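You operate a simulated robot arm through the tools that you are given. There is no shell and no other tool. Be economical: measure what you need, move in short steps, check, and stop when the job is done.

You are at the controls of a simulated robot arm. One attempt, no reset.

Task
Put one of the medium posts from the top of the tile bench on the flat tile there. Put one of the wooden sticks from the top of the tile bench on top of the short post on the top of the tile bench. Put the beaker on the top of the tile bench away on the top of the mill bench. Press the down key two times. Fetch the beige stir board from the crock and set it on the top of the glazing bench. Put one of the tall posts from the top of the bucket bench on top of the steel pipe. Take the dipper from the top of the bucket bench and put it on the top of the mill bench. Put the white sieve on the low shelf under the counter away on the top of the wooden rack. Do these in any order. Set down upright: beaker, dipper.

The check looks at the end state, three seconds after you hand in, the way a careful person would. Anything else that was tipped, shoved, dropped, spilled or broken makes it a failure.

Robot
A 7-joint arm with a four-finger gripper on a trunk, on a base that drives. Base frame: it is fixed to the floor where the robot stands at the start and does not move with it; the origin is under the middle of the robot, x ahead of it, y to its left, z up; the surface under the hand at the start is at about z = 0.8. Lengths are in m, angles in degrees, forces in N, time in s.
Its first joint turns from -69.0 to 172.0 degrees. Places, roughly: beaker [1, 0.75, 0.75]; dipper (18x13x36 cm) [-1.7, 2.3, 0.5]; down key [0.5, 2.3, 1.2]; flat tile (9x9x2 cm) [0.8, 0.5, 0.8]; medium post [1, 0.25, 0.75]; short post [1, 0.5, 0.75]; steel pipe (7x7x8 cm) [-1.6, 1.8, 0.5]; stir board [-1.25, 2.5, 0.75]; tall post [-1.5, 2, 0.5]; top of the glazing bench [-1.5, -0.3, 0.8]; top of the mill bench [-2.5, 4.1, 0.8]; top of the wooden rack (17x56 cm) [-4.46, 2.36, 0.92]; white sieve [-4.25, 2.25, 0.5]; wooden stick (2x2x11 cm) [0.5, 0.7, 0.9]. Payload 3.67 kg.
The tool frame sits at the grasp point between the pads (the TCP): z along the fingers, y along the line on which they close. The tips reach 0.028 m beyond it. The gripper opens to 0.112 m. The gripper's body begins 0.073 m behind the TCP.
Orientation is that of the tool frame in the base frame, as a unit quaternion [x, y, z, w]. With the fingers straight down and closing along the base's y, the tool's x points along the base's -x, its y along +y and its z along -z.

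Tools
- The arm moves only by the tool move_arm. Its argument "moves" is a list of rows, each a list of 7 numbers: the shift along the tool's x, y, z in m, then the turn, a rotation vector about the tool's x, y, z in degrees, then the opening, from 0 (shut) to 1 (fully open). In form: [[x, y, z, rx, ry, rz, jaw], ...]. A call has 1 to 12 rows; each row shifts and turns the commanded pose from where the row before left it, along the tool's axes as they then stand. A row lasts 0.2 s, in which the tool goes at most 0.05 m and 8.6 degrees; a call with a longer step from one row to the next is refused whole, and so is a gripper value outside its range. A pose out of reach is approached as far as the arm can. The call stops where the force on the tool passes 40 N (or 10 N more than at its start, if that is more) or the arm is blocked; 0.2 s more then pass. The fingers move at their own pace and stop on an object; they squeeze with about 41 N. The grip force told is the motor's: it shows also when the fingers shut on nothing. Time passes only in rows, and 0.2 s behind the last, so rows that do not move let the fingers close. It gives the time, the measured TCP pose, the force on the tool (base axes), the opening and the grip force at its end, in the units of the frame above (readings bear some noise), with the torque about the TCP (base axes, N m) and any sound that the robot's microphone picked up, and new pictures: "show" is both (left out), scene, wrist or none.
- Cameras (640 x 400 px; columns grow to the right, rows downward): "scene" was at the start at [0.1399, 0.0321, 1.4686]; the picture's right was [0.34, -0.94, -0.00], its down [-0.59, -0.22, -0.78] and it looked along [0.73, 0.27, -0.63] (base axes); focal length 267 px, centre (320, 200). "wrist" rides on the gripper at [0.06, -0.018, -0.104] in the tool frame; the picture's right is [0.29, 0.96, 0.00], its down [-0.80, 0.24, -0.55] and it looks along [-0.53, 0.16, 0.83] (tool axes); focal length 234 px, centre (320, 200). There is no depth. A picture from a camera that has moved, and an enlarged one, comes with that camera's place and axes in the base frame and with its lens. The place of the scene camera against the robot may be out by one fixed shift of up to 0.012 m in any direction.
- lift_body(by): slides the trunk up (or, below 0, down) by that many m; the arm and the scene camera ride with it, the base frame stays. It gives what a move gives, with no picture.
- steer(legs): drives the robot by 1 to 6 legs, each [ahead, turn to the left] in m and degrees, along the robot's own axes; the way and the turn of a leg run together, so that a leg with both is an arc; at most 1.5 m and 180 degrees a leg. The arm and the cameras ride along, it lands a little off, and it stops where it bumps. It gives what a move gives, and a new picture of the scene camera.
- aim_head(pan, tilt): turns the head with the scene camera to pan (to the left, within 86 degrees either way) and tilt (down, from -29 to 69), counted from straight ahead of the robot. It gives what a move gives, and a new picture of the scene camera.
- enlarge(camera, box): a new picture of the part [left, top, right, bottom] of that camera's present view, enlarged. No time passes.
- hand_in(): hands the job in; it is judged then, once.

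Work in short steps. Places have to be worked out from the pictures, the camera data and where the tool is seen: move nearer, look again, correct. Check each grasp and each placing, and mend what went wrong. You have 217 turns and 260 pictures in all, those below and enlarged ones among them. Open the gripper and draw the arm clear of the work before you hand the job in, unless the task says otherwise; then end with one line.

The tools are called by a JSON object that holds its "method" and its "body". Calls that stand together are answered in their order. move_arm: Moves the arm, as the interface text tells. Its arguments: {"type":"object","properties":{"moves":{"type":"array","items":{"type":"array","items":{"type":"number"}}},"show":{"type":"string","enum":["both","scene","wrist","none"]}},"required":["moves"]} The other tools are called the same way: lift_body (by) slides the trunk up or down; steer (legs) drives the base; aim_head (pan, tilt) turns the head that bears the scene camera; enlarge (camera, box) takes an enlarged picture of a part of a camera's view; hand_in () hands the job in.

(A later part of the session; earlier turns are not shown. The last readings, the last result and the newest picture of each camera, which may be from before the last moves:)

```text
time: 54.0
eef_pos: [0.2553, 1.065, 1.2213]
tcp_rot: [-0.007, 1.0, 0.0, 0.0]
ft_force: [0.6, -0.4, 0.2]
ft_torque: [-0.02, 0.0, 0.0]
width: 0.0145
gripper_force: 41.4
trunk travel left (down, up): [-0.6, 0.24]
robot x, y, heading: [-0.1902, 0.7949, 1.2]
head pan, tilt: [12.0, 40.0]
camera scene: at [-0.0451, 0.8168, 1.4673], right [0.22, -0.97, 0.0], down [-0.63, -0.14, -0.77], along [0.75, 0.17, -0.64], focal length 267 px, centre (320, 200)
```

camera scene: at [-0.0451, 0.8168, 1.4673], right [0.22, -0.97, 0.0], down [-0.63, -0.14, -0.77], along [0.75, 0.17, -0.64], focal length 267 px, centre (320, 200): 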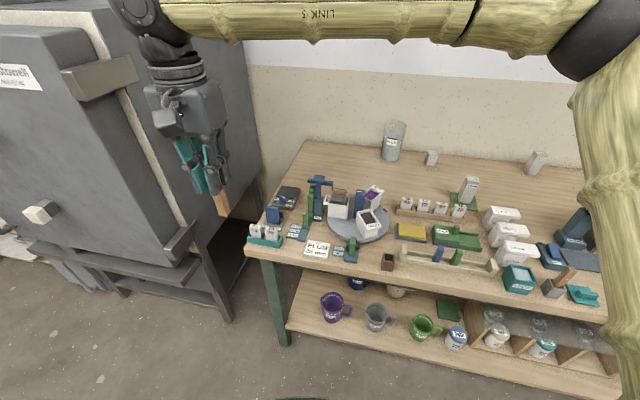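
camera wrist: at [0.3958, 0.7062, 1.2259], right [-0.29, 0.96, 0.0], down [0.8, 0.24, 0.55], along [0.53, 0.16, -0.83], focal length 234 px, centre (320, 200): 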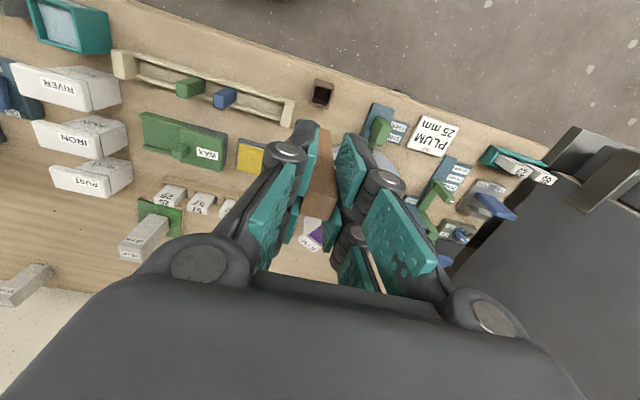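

The arm is near the kiln; I bring it right to y≈0.75 before driving forward.

{"method": "move_arm", "body": {"moves": [[0, -0.045, 0, 0, 0, 0, 0], [0, -0.045, 0, 0, 0, 0, 0], [0, -0.045, 0, 0, 0, 0, 0], [-0.02, -0.04, 0, 0, 0, 0, 0], [-0.02, -0.04, 0, 0, 0, 0, 0], [-0.03, -0.035, 0, 0, 0, 0, 0], [-0.03, -0.035, 0, 0, 0, 0, 0], [0, 0, 0, 0, 0, 0, 0]], "show": "none"}}

{"method": "steer", "body": {"legs": [[0.24, -1.2]]}}

```text
time: 55.8
eef_pos: [0.3604, 0.7858, 1.2218]
tcp_rot: [-0.006, 1.0, 0.0, 0.0]
ft_force: [0.8, 0.3, 0.1]
ft_torque: [-0.04, 0.0, 0.0]
width: 0.0144
gripper_force: 41.6
trunk travel left (down, up): [-0.6, 0.24]
robot x, y, heading: [-0.1862, 0.7996, 1.0]
head pan, tilt: [12.0, 40.0]
```

```text
time: 57.5
eef_pos: [0.597, 0.7726, 1.2209]
tcp_rot: [0.003, 1.0, 0.0, -0.001]
ft_force: [0.1, 0.1, -0.3]
ft_torque: [0.01, 0.06, 0.02]
width: 0.0143
gripper_force: 41.1
trunk travel left (down, up): [-0.6, 0.24]
robot x, y, heading: [0.0488, 0.7961, -0.5]
head pan, tilt: [12.0, 40.0]
camera scene: at [0.1936, 0.8149, 1.4671], right [0.2, -0.98, 0.0], down [-0.63, -0.13, -0.77], along [0.75, 0.15, -0.64], focal length 267 px, centre (320, 200)
```

scene: 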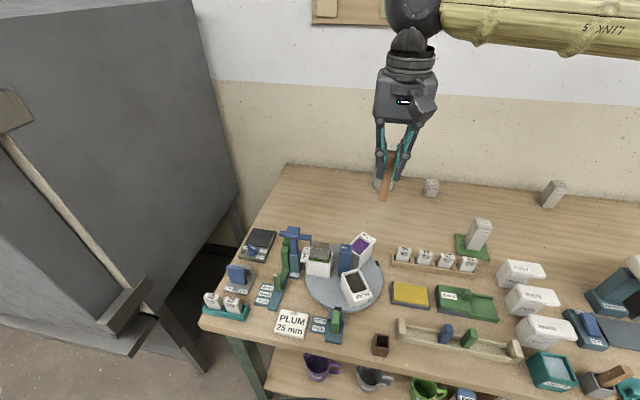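

No bump. Move to view the short post near (1.08, 0.555) from (0.98, 0.56).

{"method": "move_arm", "body": {"moves": [[-0.0383, -0.0213, 0, 0, 0, 0, 0], [-0.0383, -0.0213, 0, 0, 0, 0, 0], [-0.0383, -0.0213, 0, 0, 0, 0, 0], [-0.0383, -0.0213, 0, 0, 0, 0, 0], [-0.0383, -0.0213, 0, 0, 0, 0, 0], [-0.0383, -0.0213, 0, 0, 0, 0, 0], [-0.0383, -0.0213, 0.01, 0, 0, 0, 0], [-0.0383, -0.0213, 0.02, 0, 0, 0, 0], [-0.0383, -0.0213, 0.02, 0, 0, 0, 0], [-0.0383, -0.0213, 0.02, 0, 0, 0, 0], [0, 0, 0, 0, 0, 0, 0]]}}

{"method": "enlarge", "body": {"camera": "wrist", "box": [220, 60, 400, 200]}}

```text
time: 59.9
eef_pos: [0.9776, 0.5579, 1.1534]
tcp_rot: [0.004, 1.0, 0.001, 0.001]
ft_force: [-0.3, -0.1, 0.1]
ft_torque: [-0.02, -0.01, 0.03]
width: 0.0142
gripper_force: 40.9
trunk travel left (down, up): [-0.6, 0.24]
robot x, y, heading: [0.0472, 0.8006, -0.5]
head pan, tilt: [12.0, 40.0]
camera scene: at [0.1907, 0.8153, 1.4675], right [0.2, -0.98, 0.0], down [-0.63, -0.13, -0.77], along [0.75, 0.15, -0.64], focal length 267 px, centre (320, 200)
camera wrist: at [0.9172, 0.5392, 1.2579], right [-0.28, 0.96, 0.0], down [0.8, 0.23, 0.56], along [0.53, 0.16, -0.83], focal length 234 px, centre (320, 200)
```

scene: 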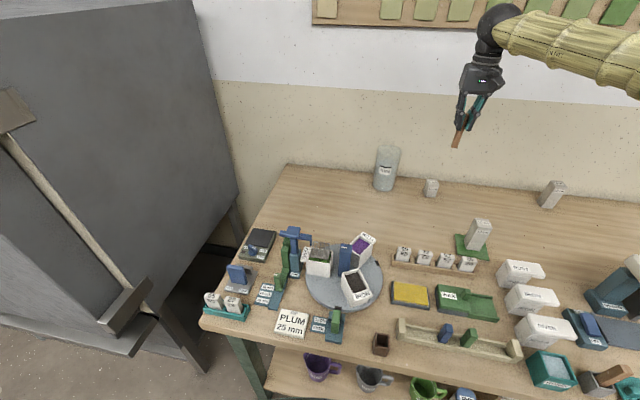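
wrist: 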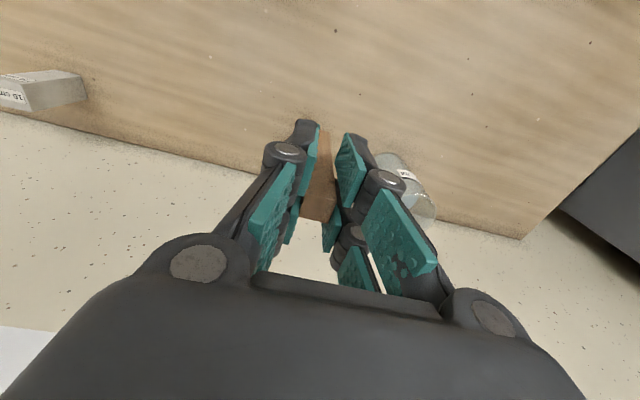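

```text
2.86 times, centred on (310, 130) of wrist
camera zoom: at [0.9172, 0.5392, 1.2579], right [-0.28, 0.96, 0.0], down [0.8, 0.23, 0.56], along [0.53, 0.16, -0.83], focal length 669 px, centre (349, 400)
```

zoom: 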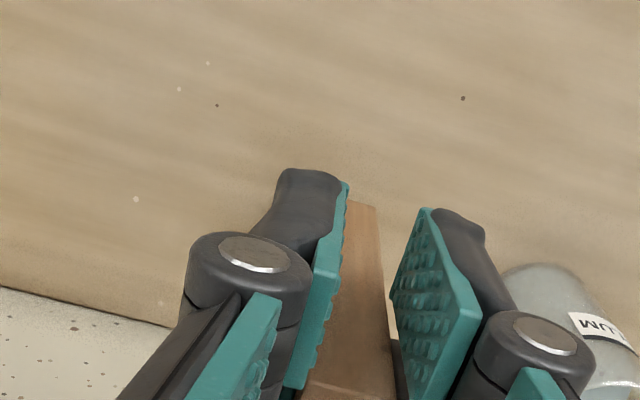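

The short post is hidden behind the fingers. I shift 0.14 m left to expose it.

{"method": "move_arm", "body": {"moves": [[0, 0.047, 0, 0, 0, 0, 0], [0, 0.047, 0, 0, 0, 0, 0], [0, 0.047, 0, 0, 0, 0, 0], [0, 0, 0, 0, 0, 0, 0]], "show": "none"}}

{"method": "enlarge", "body": {"camera": "wrist", "box": [120, 60, 400, 235]}}

```text
time: 60.9
eef_pos: [0.979, 0.6973, 1.1514]
tcp_rot: [0.004, 1.0, 0.001, 0.0]
ft_force: [-0.3, -0.6, -0.5]
ft_torque: [0.05, 0.01, 0.01]
width: 0.0141
gripper_force: 40.7
trunk travel left (down, up): [-0.6, 0.24]
robot x, y, heading: [0.0487, 0.7932, -0.3]
head pan, tilt: [12.0, 40.0]
```

```text
2.29 times, centred on (260, 148) of wrist
camera zoom: at [0.918, 0.6783, 1.2555], right [-0.28, 0.96, 0.0], down [0.8, 0.23, 0.55], along [0.53, 0.16, -0.83], focal length 535 px, centre (457, 320)
```

zoom: 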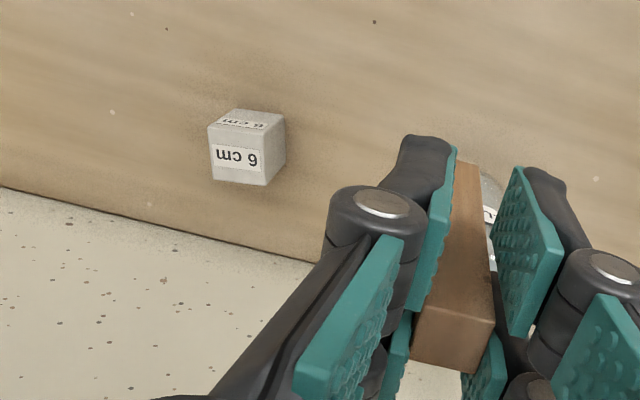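

Short post top centre ≈ (1.076, 0.559). Move over it and descend to z≈0.97, then creep.

{"method": "move_arm", "body": {"moves": [[-0.032, -0.035, 0, 0, 0, 0, 0], [-0.032, -0.035, 0, 0, 0, 0, 0], [-0.033, -0.035, 0, 0, 0, 0, 0], [0, -0.034, 0, 0, 0, 0, 0], [0, 0, 0.05, 0, 0, 0, 0], [0, 0, 0.05, 0, 0, 0, 0], [0, 0, 0.05, 0, 0, 0, 0], [0, 0, 0.02, 0, 0, 0, 0], [0, 0, 0, 0, 0, 0, 0]]}}

{"method": "enlarge", "body": {"camera": "scene", "box": [380, 100, 520, 220]}}

{"method": "enlarge", "body": {"camera": "wrist", "box": [220, 60, 400, 200]}}

```text
time: 62.9
eef_pos: [1.0737, 0.5603, 0.9823]
tcp_rot: [0.004, 1.0, 0.0, -0.001]
ft_force: [-0.3, -1.0, 0.0]
ft_torque: [-0.01, -0.01, 0.04]
width: 0.0142
gripper_force: 40.8
trunk travel left (down, up): [-0.6, 0.24]
robot x, y, heading: [0.0509, 0.7965, -0.2]
head pan, tilt: [12.0, 40.0]
camera scene: at [0.1923, 0.815, 1.4673], right [0.2, -0.98, 0.0], down [-0.63, -0.13, -0.77], along [0.75, 0.15, -0.64], focal length 267 px, centre (320, 200)
camera wrist: at [1.0137, 0.5416, 1.0867], right [-0.28, 0.96, 0.0], down [0.8, 0.23, 0.55], along [0.53, 0.16, -0.83], focal length 234 px, centre (320, 200)
```

scene: 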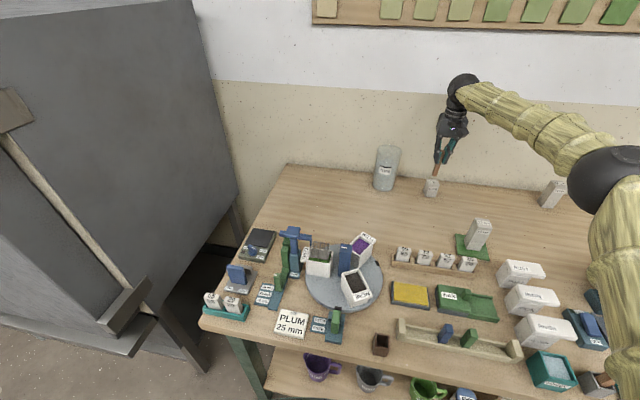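
wrist: 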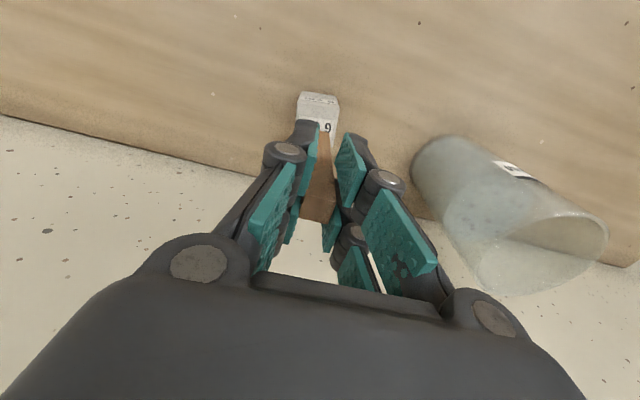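

```text
3.33 times, centred on (450, 160) of scene
camera zoom: at [0.1923, 0.815, 1.4673], right [0.2, -0.98, 0.0], down [-0.63, -0.13, -0.77], along [0.75, 0.15, -0.64], focal length 892 px, centre (-113, 333)
```

zoom: 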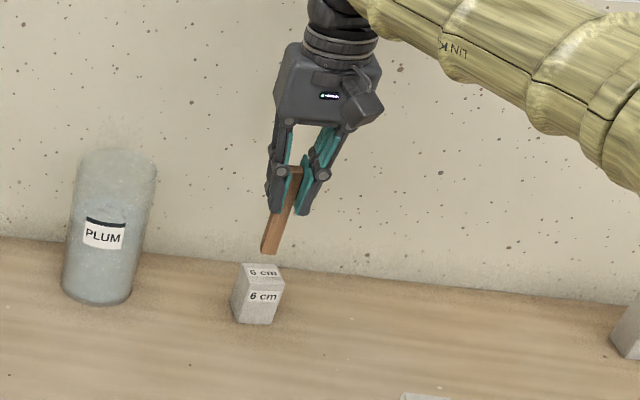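

```text
2.86 times, centred on (310, 130) of wrist
camera zoom: at [1.0137, 0.5416, 1.0867], right [-0.28, 0.96, 0.0], down [0.8, 0.23, 0.55], along [0.53, 0.16, -0.83], focal length 669 px, centre (349, 400)
```

zoom: 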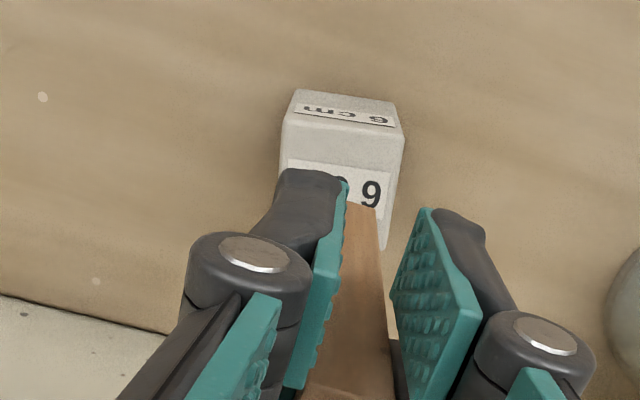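

Stick bottom is ~3 cm above the post top and centred. Descend 2.4 cm then creep to contact.

{"method": "move_arm", "body": {"moves": [[-0.002, -0.001, 0.024, 0, 0, 0, 0], [0, 0, 0, 0, 0, 0, 0], [0, 0, 0.002, 0, 0, 0, 0], [0, 0, 0.002, 0, 0, 0, 0], [0, 0, 0, 0, 0, 0, 0]]}}

{"method": "enlarge", "body": {"camera": "scene", "box": [390, 130, 480, 210]}}

```text
time: 64.1
eef_pos: [1.0773, 0.5576, 0.9553]
tcp_rot: [0.004, 1.0, 0.0, 0.001]
ft_force: [0.4, 0.4, 0.0]
ft_torque: [-0.04, 0.04, 0.02]
width: 0.0144
gripper_force: 41.1
trunk travel left (down, up): [-0.6, 0.24]
robot x, y, heading: [0.0468, 0.7951, 0.1]
head pan, tilt: [12.0, 40.0]
camera scene: at [0.1923, 0.8149, 1.4673], right [0.2, -0.98, 0.0], down [-0.63, -0.13, -0.77], along [0.75, 0.16, -0.64], focal length 267 px, centre (320, 200)
camera wrist: at [1.0159, 0.5396, 1.0583], right [-0.28, 0.96, 0.0], down [0.8, 0.23, 0.55], along [0.53, 0.16, -0.83], focal length 234 px, centre (320, 200)
```

scene: 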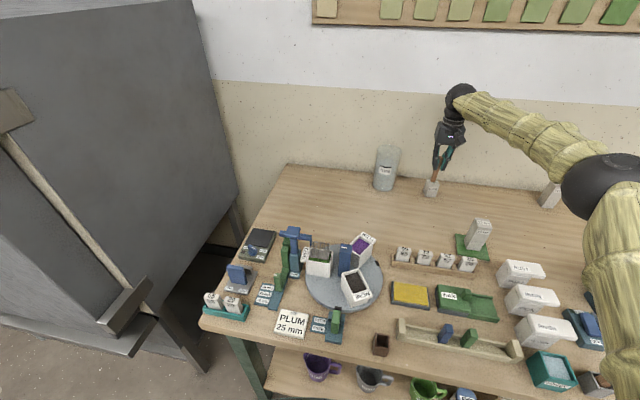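
wrist: 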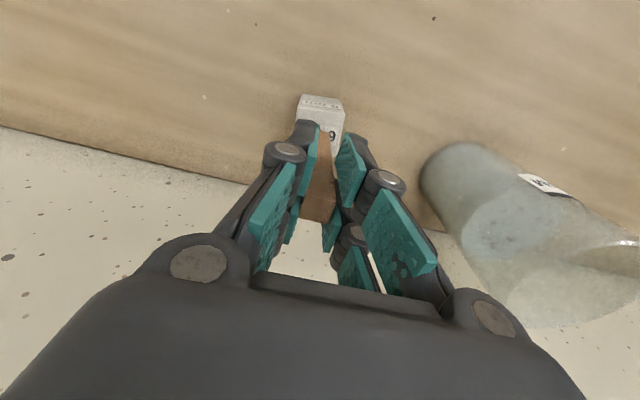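

```text
5.00 times, centred on (435, 170) of scene
camera zoom: at [0.1923, 0.8149, 1.4673], right [0.2, -0.98, 0.0], down [-0.63, -0.13, -0.77], along [0.75, 0.16, -0.64], focal length 1337 px, centre (-255, 350)
```

zoom: 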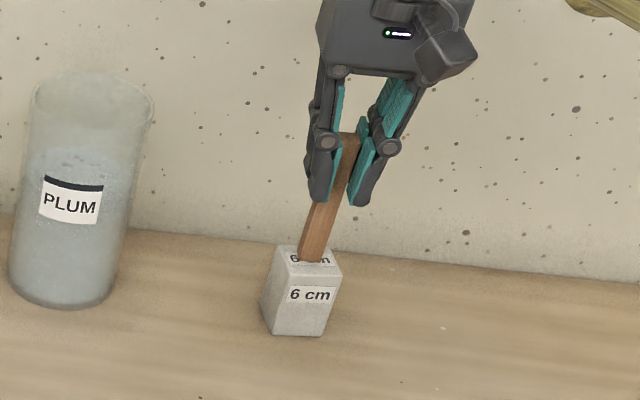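

Well centred over the post's top. Keep creeping down to contact.

{"method": "move_arm", "body": {"moves": [[0.001, 0, 0.002, 0, 0, 0, 0], [0, 0, 0.002, 0, 0, 0, 0], [0, 0, 0.002, 0, 0, 0, 0], [0, 0, 0, 0, 0, 0, 0]], "show": "none"}}

```text
time: 65.1
eef_pos: [1.0739, 0.559, 0.9534]
tcp_rot: [0.004, 1.0, 0.0, 0.003]
ft_force: [8.8, -2.3, 32.9]
ft_torque: [-0.13, -1.01, 0.0]
width: 0.0145
gripper_force: 40.7
trunk travel left (down, up): [-0.6, 0.24]
robot x, y, heading: [0.0498, 0.794, -0.3]
head pan, tilt: [12.0, 40.0]
```

Firm contact (33 N). Back off 4 mm to relieve, then look before releasing.

{"method": "move_arm", "body": {"moves": [[0, 0, -0.002, 0, 0, 0, 0], [0, 0, -0.0015, 0, 0, 0, 0], [0, 0, 0, 0, 0, 0, 0]], "show": "none"}}

{"method": "enlarge", "body": {"camera": "scene", "box": [390, 130, 480, 210]}}

```text
time: 65.9
eef_pos: [1.0727, 0.558, 0.952]
tcp_rot: [0.004, 1.0, 0.0, 0.0]
ft_force: [3.6, 1.0, 23.3]
ft_torque: [0.07, -0.35, 0.01]
width: 0.0143
gripper_force: 41.2
trunk travel left (down, up): [-0.6, 0.24]
robot x, y, heading: [0.0482, 0.7924, -0.4]
head pan, tilt: [12.0, 40.0]
```

```text
5.00 times, centred on (435, 170) of scene
camera zoom: at [0.1894, 0.8158, 1.4675], right [0.2, -0.98, 0.0], down [-0.63, -0.13, -0.77], along [0.75, 0.15, -0.64], focal length 1337 px, centre (-255, 350)
```

zoom: 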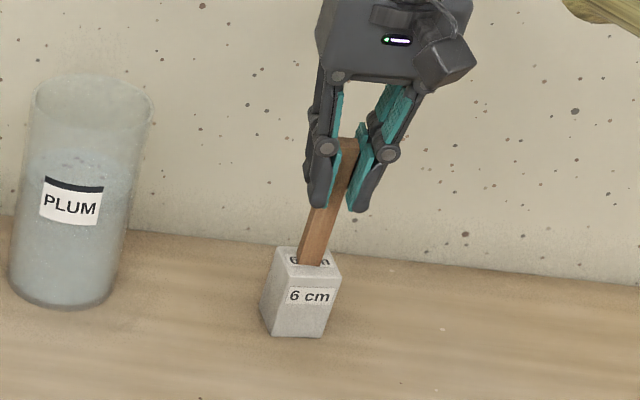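

Still 23 N down; raise another 2 mm, then open gently.

{"method": "move_arm", "body": {"moves": [[0, 0, -0.002, 0, 0, 0, 0], [0, 0, 0, 0, 0, 0, 0]], "show": "none"}}

```text
time: 66.5
eef_pos: [1.0735, 0.5582, 0.953]
tcp_rot: [0.003, 1.0, 0.0, -0.001]
ft_force: [-3.9, 0.1, 10.7]
ft_torque: [0.03, 0.32, 0.01]
width: 0.0145
gripper_force: 41.1
trunk travel left (down, up): [-0.6, 0.24]
robot x, y, heading: [0.0476, 0.7961, -0.4]
head pan, tilt: [12.0, 40.0]
```

{"method": "move_arm", "body": {"moves": [[0, 0, -0.001, 0, 0, 0, 0], [0, 0, 0, 0, 0, 0, 0.1], [0, 0, 0, 0, 0, 0, 0.2], [0, 0, 0, 0, 0, 0, 0.3], [0, 0, 0, 0, 0, 0, 0.5], [0, 0, 0, 0, 0, 0, 0.5]], "show": "wrist"}}

{"method": "enlarge", "body": {"camera": "scene", "box": [390, 130, 480, 210]}}

```text
time: 67.9
eef_pos: [1.0739, 0.5577, 0.9528]
tcp_rot: [0.004, 1.0, 0.0, 0.0]
ft_force: [-0.2, -0.6, 0.5]
ft_torque: [0.02, 0.01, -0.01]
width: 0.056
gripper_force: 0.1
trunk travel left (down, up): [-0.6, 0.24]
robot x, y, heading: [0.0469, 0.7957, -0.3]
head pan, tilt: [12.0, 40.0]
camera wrist: at [1.0138, 0.5401, 1.0581], right [-0.28, 0.96, 0.0], down [0.8, 0.23, 0.55], along [0.53, 0.16, -0.83], focal length 234 px, centre (320, 200)
```

wrist: 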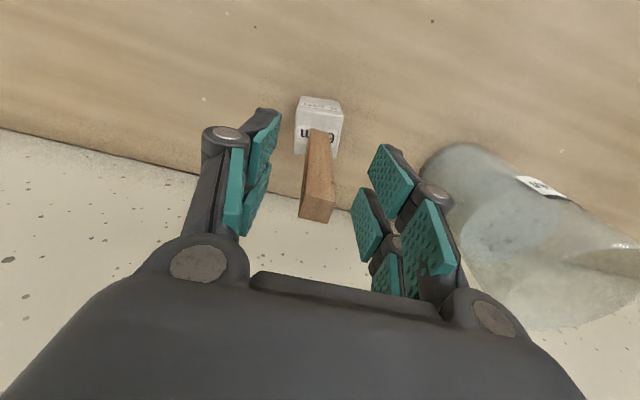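

```text
5.00 times, centred on (435, 170) of scene
camera zoom: at [0.1922, 0.8149, 1.4673], right [0.2, -0.98, 0.0], down [-0.63, -0.13, -0.77], along [0.75, 0.16, -0.64], focal length 1337 px, centre (-255, 350)
```

zoom: 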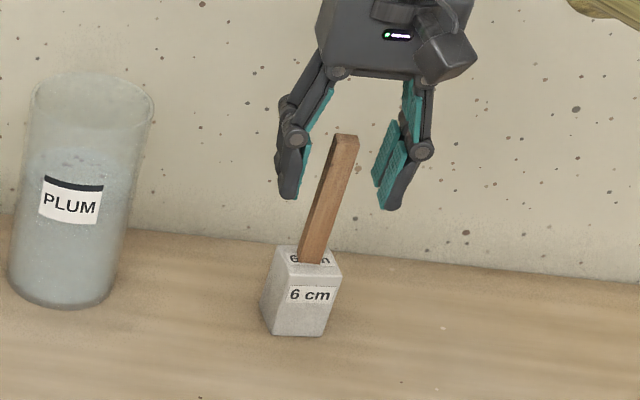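

Stick stands on the short post. Lift straight up clear, then look at the beaker.

{"method": "move_arm", "body": {"moves": [[0, 0, -0.04, 0, 0, 0, 0.5], [0, 0, -0.05, 0, 0, 0, 0.5], [0, 0, -0.05, 0, 0, 0, 0.5], [0, 0, -0.05, 0, 0, 0, 0.5], [0, 0, -0.01, 0, 0, 0, 1], [0.035, 0.03, 0, 0, 0, 0, 1], [0.035, 0.03, 0, 0, 0, 0, 1], [0, 0, 0, 0, 0, 0, 1]]}}

{"method": "enlarge", "body": {"camera": "wrist", "box": [230, 60, 550, 260]}}

```text
time: 69.7
eef_pos: [1.0081, 0.6179, 1.1537]
tcp_rot: [0.004, 1.0, 0.0, -0.001]
ft_force: [0.5, -0.2, 1.0]
ft_torque: [0.0, 0.03, -0.01]
width: 0.1119
gripper_force: 0.1
trunk travel left (down, up): [-0.6, 0.24]
robot x, y, heading: [0.0474, 0.7994, -0.3]
head pan, tilt: [12.0, 40.0]
camera scene: at [0.1926, 0.8143, 1.4672], right [0.2, -0.98, 0.0], down [-0.63, -0.13, -0.77], along [0.75, 0.16, -0.64], focal length 267 px, centre (320, 200)
camera wrist: at [0.9468, 0.5998, 1.259], right [-0.28, 0.96, 0.0], down [0.8, 0.23, 0.55], along [0.53, 0.16, -0.83], focal length 234 px, centre (320, 200)
```

scene: 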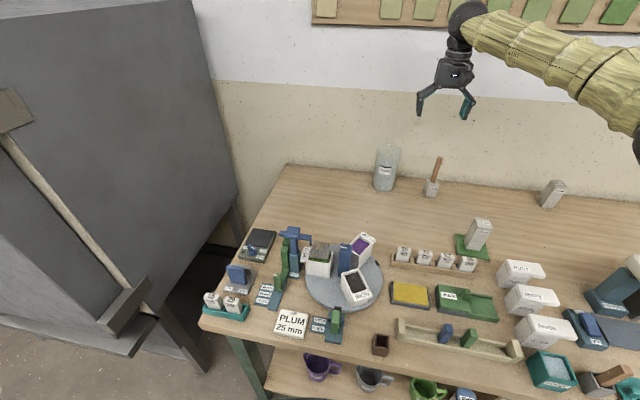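
wrist: 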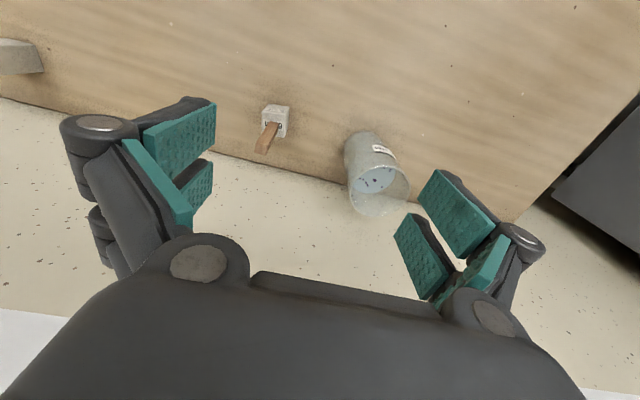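

```text
2.00 times, centred on (390, 160) of wrist
camera zoom: at [0.9468, 0.5998, 1.259], right [-0.28, 0.96, 0.0], down [0.8, 0.23, 0.55], along [0.53, 0.16, -0.83], focal length 468 px, centre (180, 280)
```

zoom: 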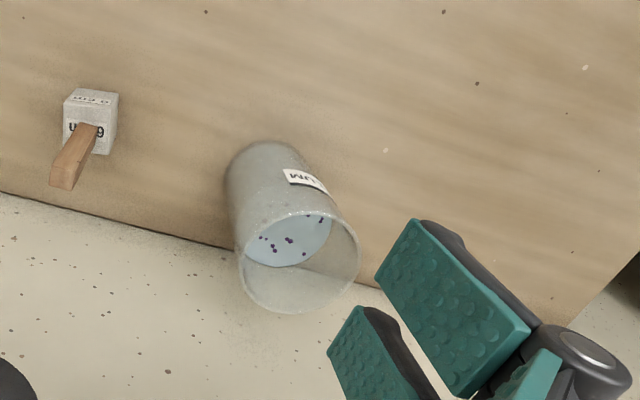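

Beaker rim centre ≈ (1.097, 0.739), rim z ≈ 0.957, diameter ≈ 9 cm. Move above it, fully open, at z≈1.1.

{"method": "move_arm", "body": {"moves": [[-0.029, 0.04, 0, 0, 0, 0, 1], [-0.03, 0.04, 0, 0, 0, 0, 1], [-0.03, 0.04, 0.02, 0, 0, 0, 1], [0, 0, 0.035, 0, 0, 0, 1], [0, 0, 0, 0, 0, 0, 1]]}}

{"method": "enlarge", "body": {"camera": "wrist", "box": [180, 60, 500, 260]}}

```text
refused: row 3 steps farther than a row can; nothing moved
```

```text
2.00 times, centred on (340, 160) of wrist
camera zoom: at [0.9468, 0.5998, 1.259], right [-0.28, 0.96, 0.0], down [0.8, 0.23, 0.55], along [0.53, 0.16, -0.83], focal length 468 px, centre (280, 280)
```

zoom: 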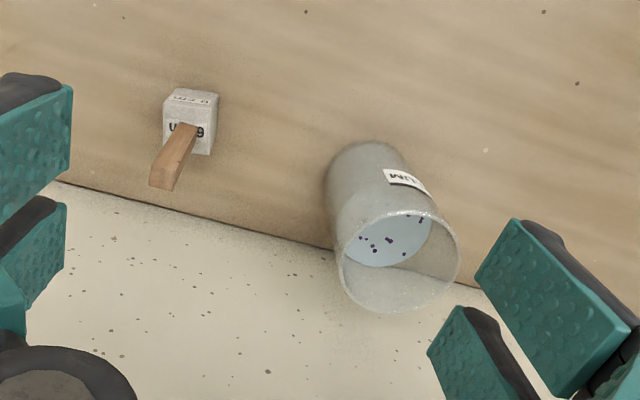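

{"method": "move_arm", "body": {"moves": [[-0.029, 0.04, 0, 0, 0, 0, 1], [-0.03, 0.04, 0, 0, 0, 0, 1], [-0.03, 0.04, 0, 0, 0, 0, 1], [0, 0, 0.03, 0, 0, 0, 1], [0, 0, 0.025, 0, 0, 0, 1], [0, 0, 0, 0, 0, 0, 1]]}}

{"method": "enlarge", "body": {"camera": "wrist", "box": [180, 60, 500, 260]}}

```text
time: 71.1
eef_pos: [1.0792, 0.7347, 1.0993]
tcp_rot: [0.003, 1.0, 0.001, 0.0]
ft_force: [-0.1, -0.3, 0.9]
ft_torque: [0.03, 0.03, 0.01]
width: 0.1121
gripper_force: 0.1
out of reach, approached as far as the arm can: row 3
trunk travel left (down, up): [-0.6, 0.24]
robot x, y, heading: [0.0477, 0.792, -0.3]
head pan, tilt: [12.0, 40.0]
camera scene: at [0.1915, 0.8139, 1.4674], right [0.2, -0.98, 0.0], down [-0.63, -0.13, -0.77], along [0.75, 0.16, -0.64], focal length 267 px, centre (320, 200)
camera wrist: at [1.0195, 0.7151, 1.2031], right [-0.28, 0.96, 0.0], down [0.8, 0.23, 0.55], along [0.53, 0.16, -0.83], focal length 234 px, centre (320, 200)
```

scene: 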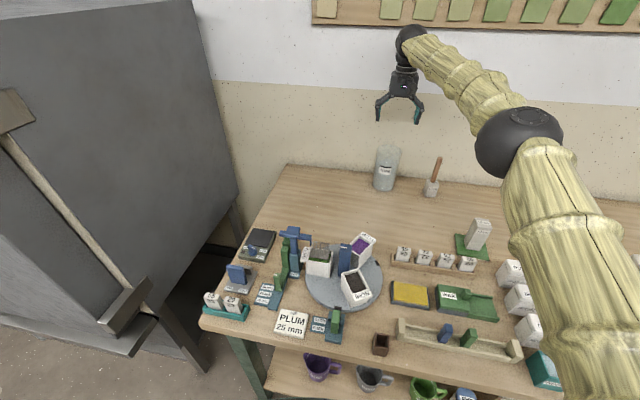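
wrist: 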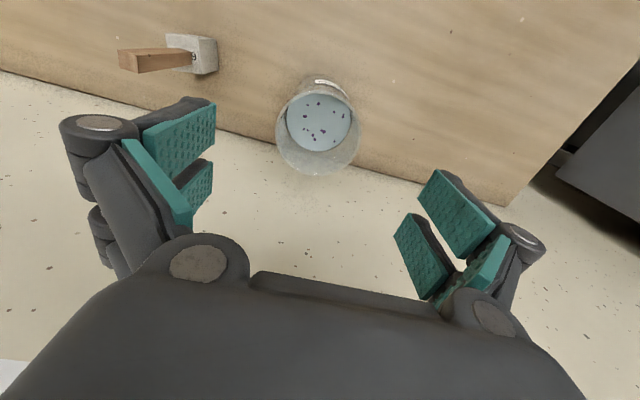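

```text
2.00 times, centred on (340, 160) of wrist
camera zoom: at [1.0195, 0.7151, 1.2031], right [-0.28, 0.96, 0.0], down [0.8, 0.23, 0.55], along [0.53, 0.16, -0.83], focal length 468 px, centre (280, 280)
```

zoom: 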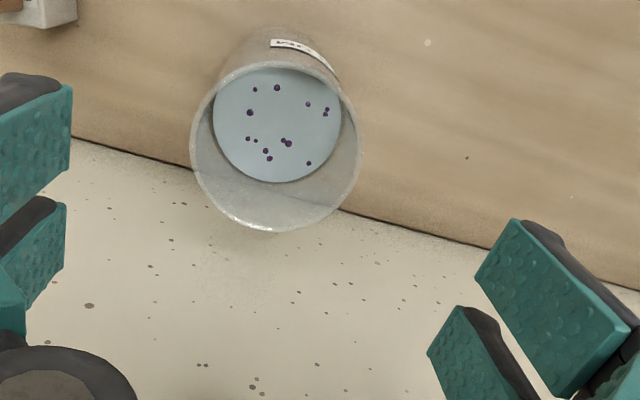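

Rim centre confirmed at (1.095, 0.737). The reach falls just short, so drive forward 4 cm (gripper is clear above).

{"method": "steer", "body": {"legs": [[0.04, 0]]}}

```text
time: 72.0
eef_pos: [1.1165, 0.734, 1.1062]
tcp_rot: [0.004, 1.0, -0.001, 0.003]
ft_force: [-0.4, -0.3, 0.8]
ft_torque: [0.09, -0.04, 0.02]
width: 0.1119
gripper_force: 0.1
trunk travel left (down, up): [-0.6, 0.24]
robot x, y, heading: [0.0876, 0.7973, -0.5]
head pan, tilt: [12.0, 40.0]
camera scene: at [0.226, 0.815, 1.4682], right [0.2, -0.98, 0.0], down [-0.63, -0.13, -0.77], along [0.75, 0.15, -0.64], focal length 267 px, centre (320, 200)
```

scene: 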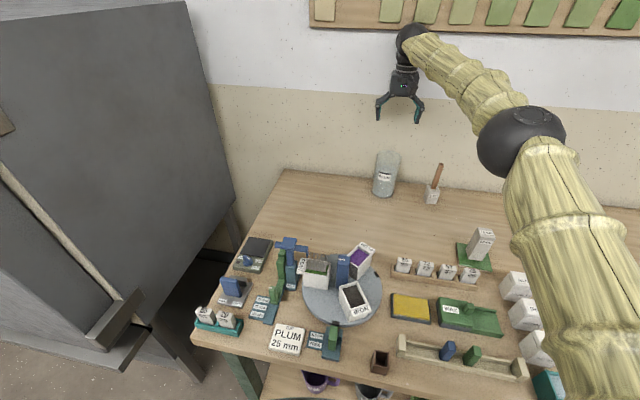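

Now centre over the beaker and descend to just above the rim for a check.

{"method": "move_arm", "body": {"moves": [[0.0215, 0.003, 0, 0, 0, 0, 1], [0, 0, 0.04, 0, 0, 0, 1], [0, 0, 0.04, 0, 0, 0, 1], [0, 0, 0.02, 0, 0, 0, 1], [0, 0, 0, 0, 0, 0, 1]]}}

```text
time: 73.2
eef_pos: [1.0984, 0.736, 1.0011]
tcp_rot: [0.005, 1.0, 0.0, 0.002]
ft_force: [-0.9, 0.2, 0.0]
ft_torque: [-0.02, -0.05, 0.02]
width: 0.1118
gripper_force: 0.0
trunk travel left (down, up): [-0.6, 0.24]
robot x, y, heading: [0.088, 0.7959, -0.3]
head pan, tilt: [12.0, 40.0]
camera scene: at [0.2311, 0.8146, 1.4674], right [0.2, -0.98, 0.0], down [-0.63, -0.13, -0.77], along [0.75, 0.15, -0.64], focal length 267 px, centre (320, 200)
camera wrist: at [1.0378, 0.7178, 1.1061], right [-0.28, 0.96, 0.0], down [0.8, 0.23, 0.56], along [0.53, 0.16, -0.83], focal length 234 px, centre (320, 200)
```

scene: 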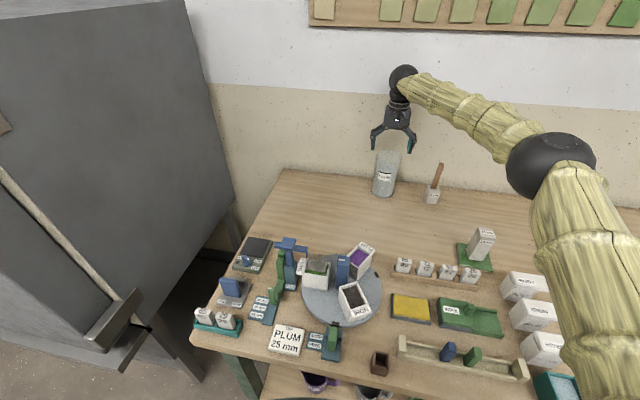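
wrist: 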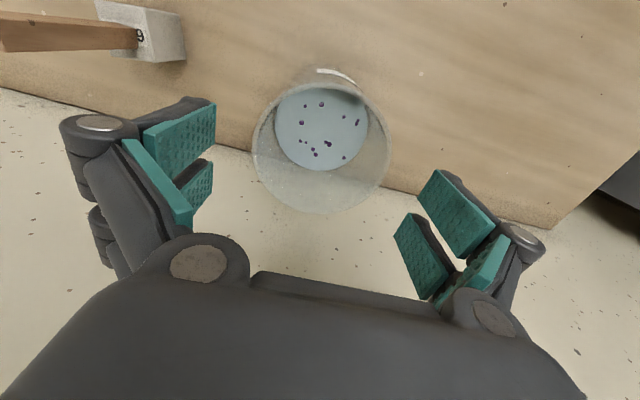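

Centred laterally (beaker at (1.093, 0.7355)). Shift back 5 mm and descend to z≈0.90, then close gently.

{"method": "move_arm", "body": {"moves": [[0.004, 0, 0.03, 0, 0, 0, 1], [0, 0, 0.035, 0, 0, 0, 1], [0, 0, 0.035, 0, 0, 0, 1], [0, 0, 0, 0, 0, 0, 1], [0, 0, 0, 0, 0, 0, 0.85], [0, 0, 0, 0, 0, 0, 0.75], [0, 0, 0, 0, 0, 0, 0.7], [0, 0, 0, 0, 0, 0, 0.7]]}}

```text
time: 74.4
eef_pos: [1.0954, 0.738, 0.9139]
tcp_rot: [0.004, 1.0, 0.003, 0.008]
ft_force: [-3.9, 0.2, 34.2]
ft_torque: [0.16, -0.68, -0.04]
width: 0.1037
gripper_force: 40.6
trunk travel left (down, up): [-0.6, 0.24]
robot x, y, heading: [0.0883, 0.7977, -0.2]
head pan, tilt: [12.0, 40.0]
stopped in row 5: the force on the tool passed its limit at 43 N (the readings are from after the stop); the commanded pose is now the measured one
camera scene: at [0.2266, 0.815, 1.4681], right [0.2, -0.98, 0.0], down [-0.63, -0.13, -0.77], along [0.75, 0.15, -0.64], focal length 267 px, centre (320, 200)
camera wrist: at [1.0333, 0.7189, 1.0172], right [-0.28, 0.96, 0.0], down [0.79, 0.23, 0.57], along [0.54, 0.16, -0.82], focal length 234 px, centre (320, 200)
```

scene: 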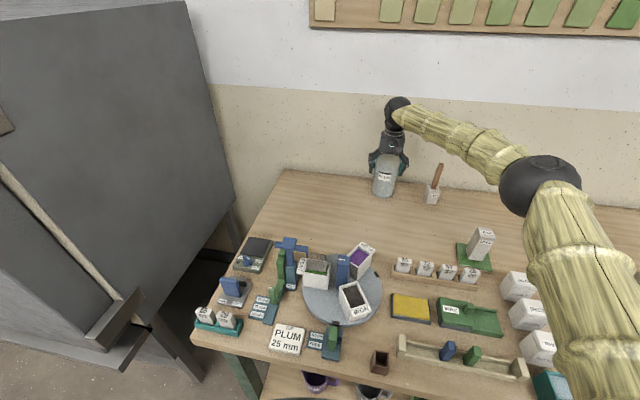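
wrist: 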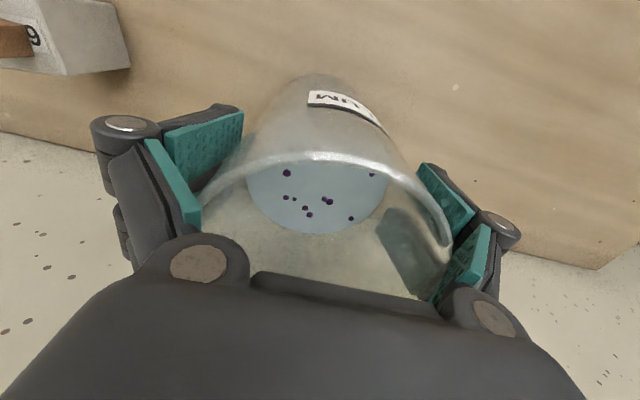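

The palm or a knuckle pressed on the rim (force limit). Back up 1.5 cm at once with fingers open, and re-look.

{"method": "move_arm", "body": {"moves": [[0, 0, -0.008, 0, 0, 0, 1], [0, 0, -0.008, 0, 0, 0, 1], [0, 0, 0, 0, 0, 0, 1]], "show": "wrist"}}

{"method": "enlarge", "body": {"camera": "scene", "box": [340, 80, 460, 220]}}

```text
time: 75.2
eef_pos: [1.0977, 0.7359, 0.9192]
tcp_rot: [0.004, 1.0, 0.0, 0.003]
ft_force: [0.1, 0.2, -0.1]
ft_torque: [-0.04, 0.0, 0.01]
width: 0.1121
gripper_force: 0.0
trunk travel left (down, up): [-0.6, 0.24]
robot x, y, heading: [0.0883, 0.7986, -0.3]
head pan, tilt: [12.0, 40.0]
camera wrist: at [1.0362, 0.7183, 1.0242], right [-0.28, 0.96, 0.0], down [0.8, 0.23, 0.56], along [0.54, 0.16, -0.83], focal length 234 px, centre (320, 200)
```

wrist: 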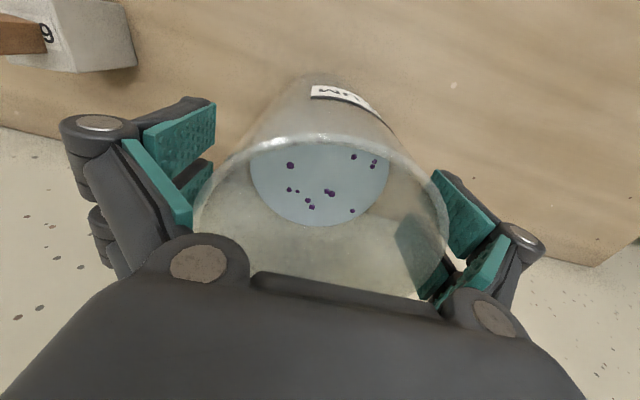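

```text
2.86 times, centred on (400, 150) of scene
camera zoom: at [0.2321, 0.8148, 1.4671], right [0.2, -0.98, 0.0], down [-0.63, -0.13, -0.77], along [0.75, 0.15, -0.64], focal length 764 px, centre (91, 343)
```

zoom: 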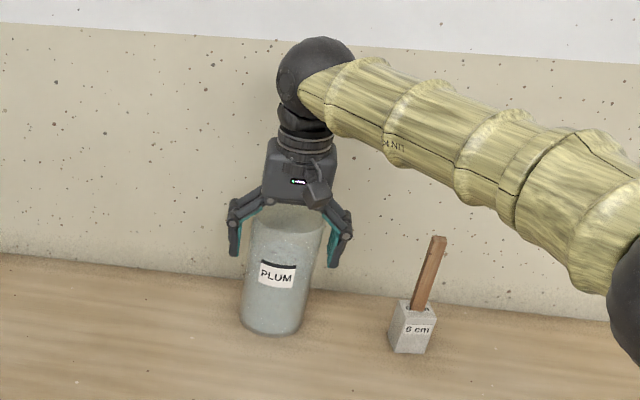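

No force now; fingers straddle the beaker. Raise 5 mm and close.

{"method": "move_arm", "body": {"moves": [[0, 0, -0.004, 0, 0, 0, 1], [0, 0, 0, 0, 0, 0, 0.9], [0, 0, 0, 0, 0, 0, 0.84], [0, 0, 0, 0, 0, 0, 0.8], [0, 0, 0, 0, 0, 0, 0.76], [0, 0, 0, 0, 0, 0, 0.7], [0, 0, 0, 0, 0, 0, 0.6], [0, 0, 0, 0, 0, 0, 0.6]], "show": "wrist"}}

{"method": "enlarge", "body": {"camera": "scene", "box": [340, 80, 460, 220]}}

```text
time: 77.0
eef_pos: [1.0986, 0.7373, 0.9262]
tcp_rot: [0.004, 1.0, 0.002, 0.003]
ft_force: [3.4, 0.9, 6.5]
ft_torque: [-0.3, -0.15, 0.11]
width: 0.0881
gripper_force: 40.9
trunk travel left (down, up): [-0.6, 0.24]
robot x, y, heading: [0.0867, 0.7931, -0.4]
head pan, tilt: [12.0, 40.0]
camera wrist: at [1.0366, 0.7182, 1.0296], right [-0.28, 0.96, 0.0], down [0.79, 0.23, 0.56], along [0.54, 0.16, -0.83], focal length 234 px, centre (320, 200)
```

wrist: 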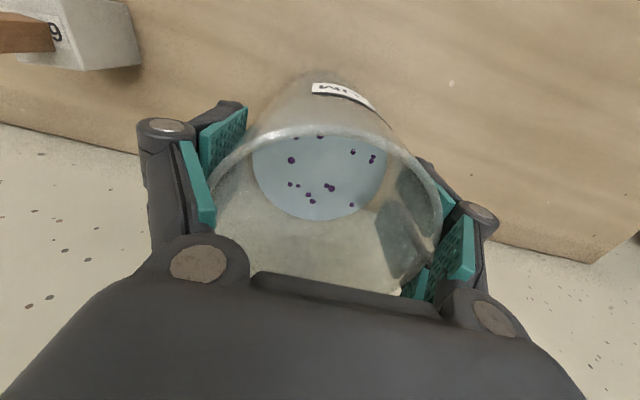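

```text
2.86 times, centred on (400, 150) of scene
camera zoom: at [0.2314, 0.815, 1.4674], right [0.2, -0.98, 0.0], down [-0.63, -0.13, -0.77], along [0.75, 0.15, -0.64], focal length 764 px, centre (91, 343)
```

zoom: 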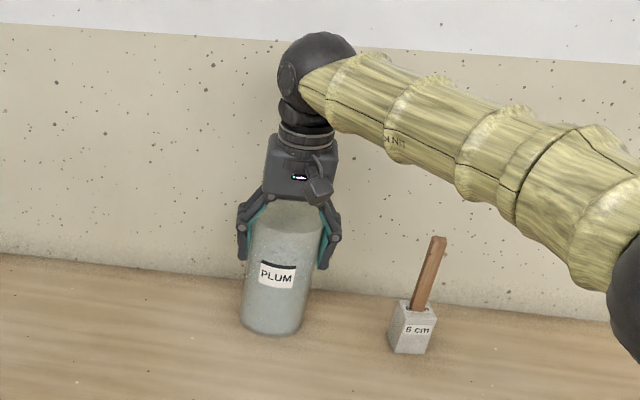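

Gripped at 0.088 m. Lift slowly, straight up.

{"method": "move_arm", "body": {"moves": [[0, 0, -0.005, 0, 0, 0, 0.6], [0, 0, -0.01, 0, 0, 0, 0.6], [0, 0, -0.015, 0, 0, 0, 0.6], [0, 0, -0.02, 0, 0, 0, 0.6], [0, 0, -0.025, 0, 0, 0, 0.6], [0, 0, -0.03, 0, 0, 0, 0.6], [0, 0, -0.03, 0, 0, 0, 0.6], [0, 0, -0.03, 0, 0, 0, 0.6], [0, 0, -0.025, 0, 0, 0, 0.6], [0, 0, -0.02, 0, 0, 0, 0.6], [0, 0, -0.01, 0, 0, 0, 0.6], [0, 0, 0, 0, 0, 0, 0.6]]}}

```text
time: 79.6
eef_pos: [1.0982, 0.7354, 1.1437]
tcp_rot: [0.005, 1.0, 0.002, 0.003]
ft_force: [0.9, 0.1, -7.7]
ft_torque: [-0.01, -0.01, 0.0]
width: 0.0882
gripper_force: 41.2
trunk travel left (down, up): [-0.6, 0.24]
robot x, y, heading: [0.0901, 0.7933, -0.3]
head pan, tilt: [12.0, 40.0]
camera scene: at [0.2328, 0.8146, 1.4672], right [0.2, -0.98, 0.0], down [-0.63, -0.13, -0.77], along [0.75, 0.15, -0.64], focal length 267 px, centre (320, 200)
camera wrist: at [1.0356, 0.717, 1.2473], right [-0.28, 0.96, 0.0], down [0.8, 0.23, 0.56], along [0.54, 0.16, -0.83], focal length 234 px, centre (320, 200)
```

scene: 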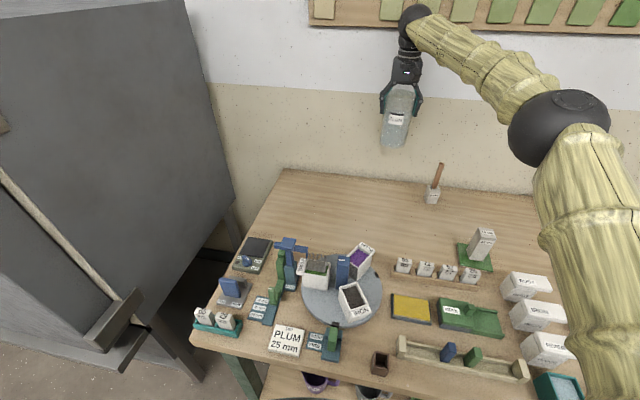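
wrist: 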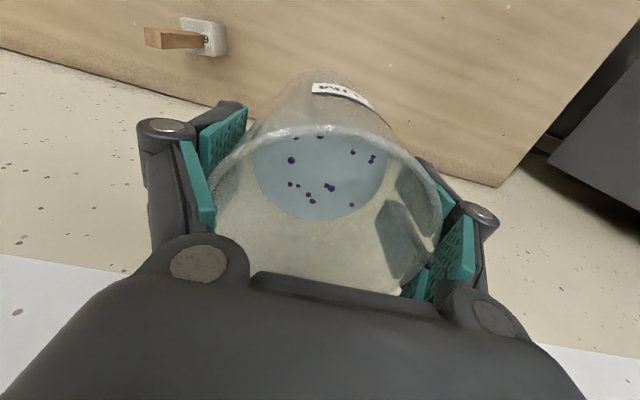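

Beaker is held level. Retract the arm toward the robot smoothly, rising slightly.

{"method": "move_arm", "body": {"moves": [[0.01, 0, -0.005, 0, 0, 0, 0.6], [0.02, -0.005, -0.005, 0, 0, 0, 0.6], [0.03, -0.01, -0.005, 0, 0, 0, 0.6], [0.04, -0.01, -0.01, 0, 0, 0, 0.6], [0.045, -0.01, -0.01, 0, 0, 0, 0.6], [0.045, -0.01, -0.01, 0, 0, 0, 0.6], [0.045, -0.01, -0.01, 0, 0, 0, 0.6], [0.045, -0.01, -0.01, 0, 0, 0, 0.6], [0.045, -0.01, 0, 0, 0, 0, 0.6], [0.035, -0.01, 0, 0, 0, 0, 0.6], [0.025, -0.01, 0, 0, 0, 0, 0.6], [0.015, -0.005, 0, 0, 0, 0, 0.6]], "show": "none"}}

{"method": "steer", "body": {"legs": [[-0.5, 0]]}}

```text
time: 82.2
eef_pos: [0.6936, 0.6378, 1.2074]
tcp_rot: [0.005, 1.0, 0.001, 0.003]
ft_force: [0.1, -0.3, -7.2]
ft_torque: [-0.01, 0.0, 0.01]
width: 0.0883
gripper_force: 41.1
trunk travel left (down, up): [-0.6, 0.24]
robot x, y, heading: [0.0884, 0.7959, -0.3]
head pan, tilt: [12.0, 40.0]
```

```text
time: 85.1
eef_pos: [0.2017, 0.6401, 1.2061]
tcp_rot: [0.006, 1.0, 0.002, 0.004]
ft_force: [0.0, 0.9, -7.3]
ft_torque: [0.0, -0.01, 0.02]
width: 0.0882
gripper_force: 40.9
trunk travel left (down, up): [-0.6, 0.24]
robot x, y, heading: [-0.404, 0.7982, -0.7]
head pan, tilt: [12.0, 40.0]
camera scene: at [-0.2596, 0.8178, 1.4673], right [0.2, -0.98, 0.0], down [-0.63, -0.13, -0.77], along [0.75, 0.15, -0.64], focal length 267 px, centre (320, 200)
```

scene: 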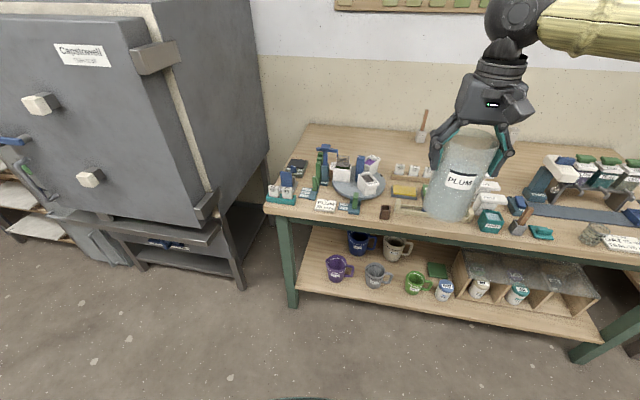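

Now turn left and drive up the aisle between the bucket bench (x<-1.2) and the kiln, in gentle legs.

{"method": "steer", "body": {"legs": [[0, 45], [0, 45.7], [0.6, 0], [0.6, 0]]}}

{"method": "aim_head", "body": {"pan": 40, "tilt": 20}}

```text
time: 95.6
eef_pos: [-0.2421, 2.6004, 1.205]
tcp_rot: [-0.705, 0.709, 0.004, 0.001]
ft_force: [-0.2, 0.6, -8.7]
ft_torque: [-0.05, 0.02, 0.03]
width: 0.0869
gripper_force: 40.9
trunk travel left (down, up): [-0.6, 0.24]
robot x, y, heading: [-0.3943, 1.9918, 89.9]
head pan, tilt: [12.0, 40.0]
camera scene: at [-0.4046, 2.1321, 1.4671], right [0.98, 0.21, 0.0], down [0.13, -0.63, -0.77], along [-0.16, 0.75, -0.64], focal length 267 px, centre (320, 200)
```

scene: 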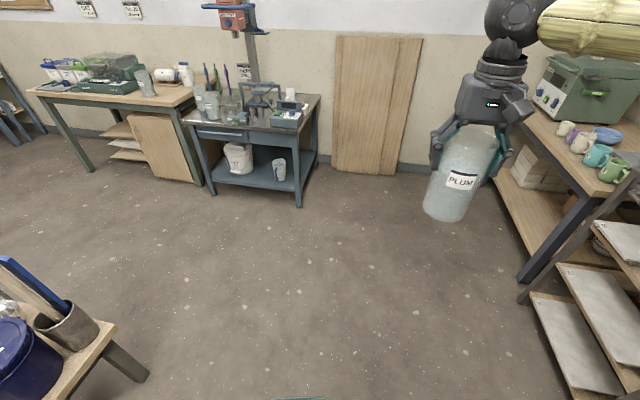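

```text
time: 96.5
eef_pos: [-0.2423, 2.6001, 1.2052]
tcp_rot: [-0.705, 0.709, 0.003, 0.001]
ft_force: [0.1, -0.8, -8.3]
ft_torque: [-0.04, -0.01, -0.03]
width: 0.0868
gripper_force: 40.9
trunk travel left (down, up): [-0.6, 0.24]
robot x, y, heading: [-0.3949, 1.9931, 89.8]
head pan, tilt: [40.0, 20.0]
camera scene: at [-0.4466, 2.1197, 1.4986], right [0.77, 0.64, 0.0], down [0.22, -0.26, -0.94], along [-0.6, 0.72, -0.34], focal length 267 px, centre (320, 200)
```

scene: 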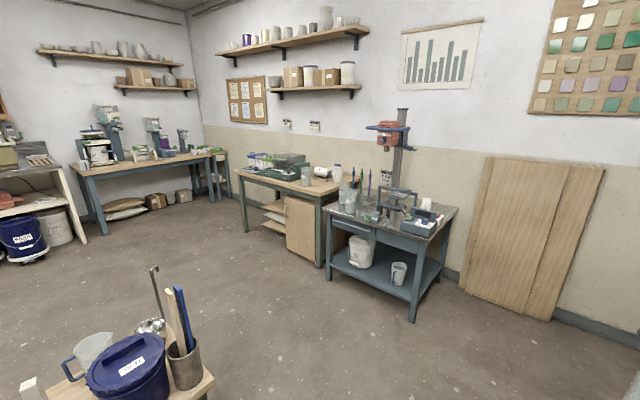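

The wooden bench with the green bin is the mill bench (front edge y≈3.65, x −3.0…−1.7). Zoom to see its free spots.

{"method": "enlarge", "body": {"camera": "scene", "box": [220, 130, 360, 220]}}

{"method": "enlarge", "body": {"camera": "scene", "box": [0, 250, 240, 400]}}

```text
4.44 times, centred on (290, 175) of scene
camera zoom: at [-0.4466, 2.1197, 1.4986], right [0.77, 0.64, 0.0], down [0.22, -0.26, -0.94], along [-0.6, 0.72, -0.34], focal length 1189 px, centre (453, 311)
```

zoom: 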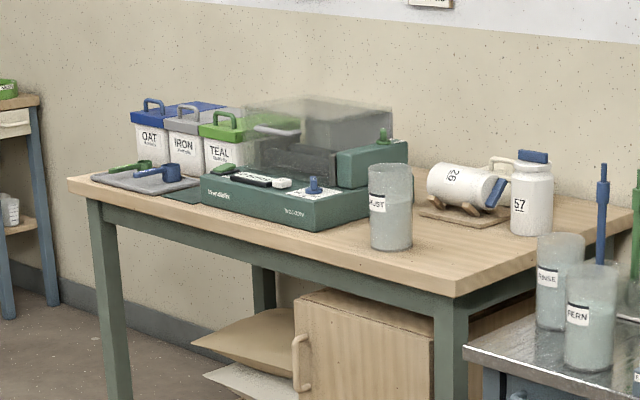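

```text
2.67 times, centred on (120, 325) of scene
camera zoom: at [-0.4466, 2.1197, 1.4986], right [0.77, 0.64, 0.0], down [0.22, -0.26, -0.94], along [-0.6, 0.72, -0.34], focal length 713 px, centre (853, -133)
```

zoom: 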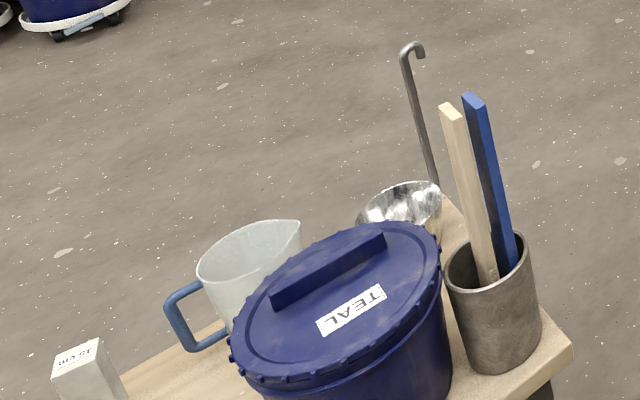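

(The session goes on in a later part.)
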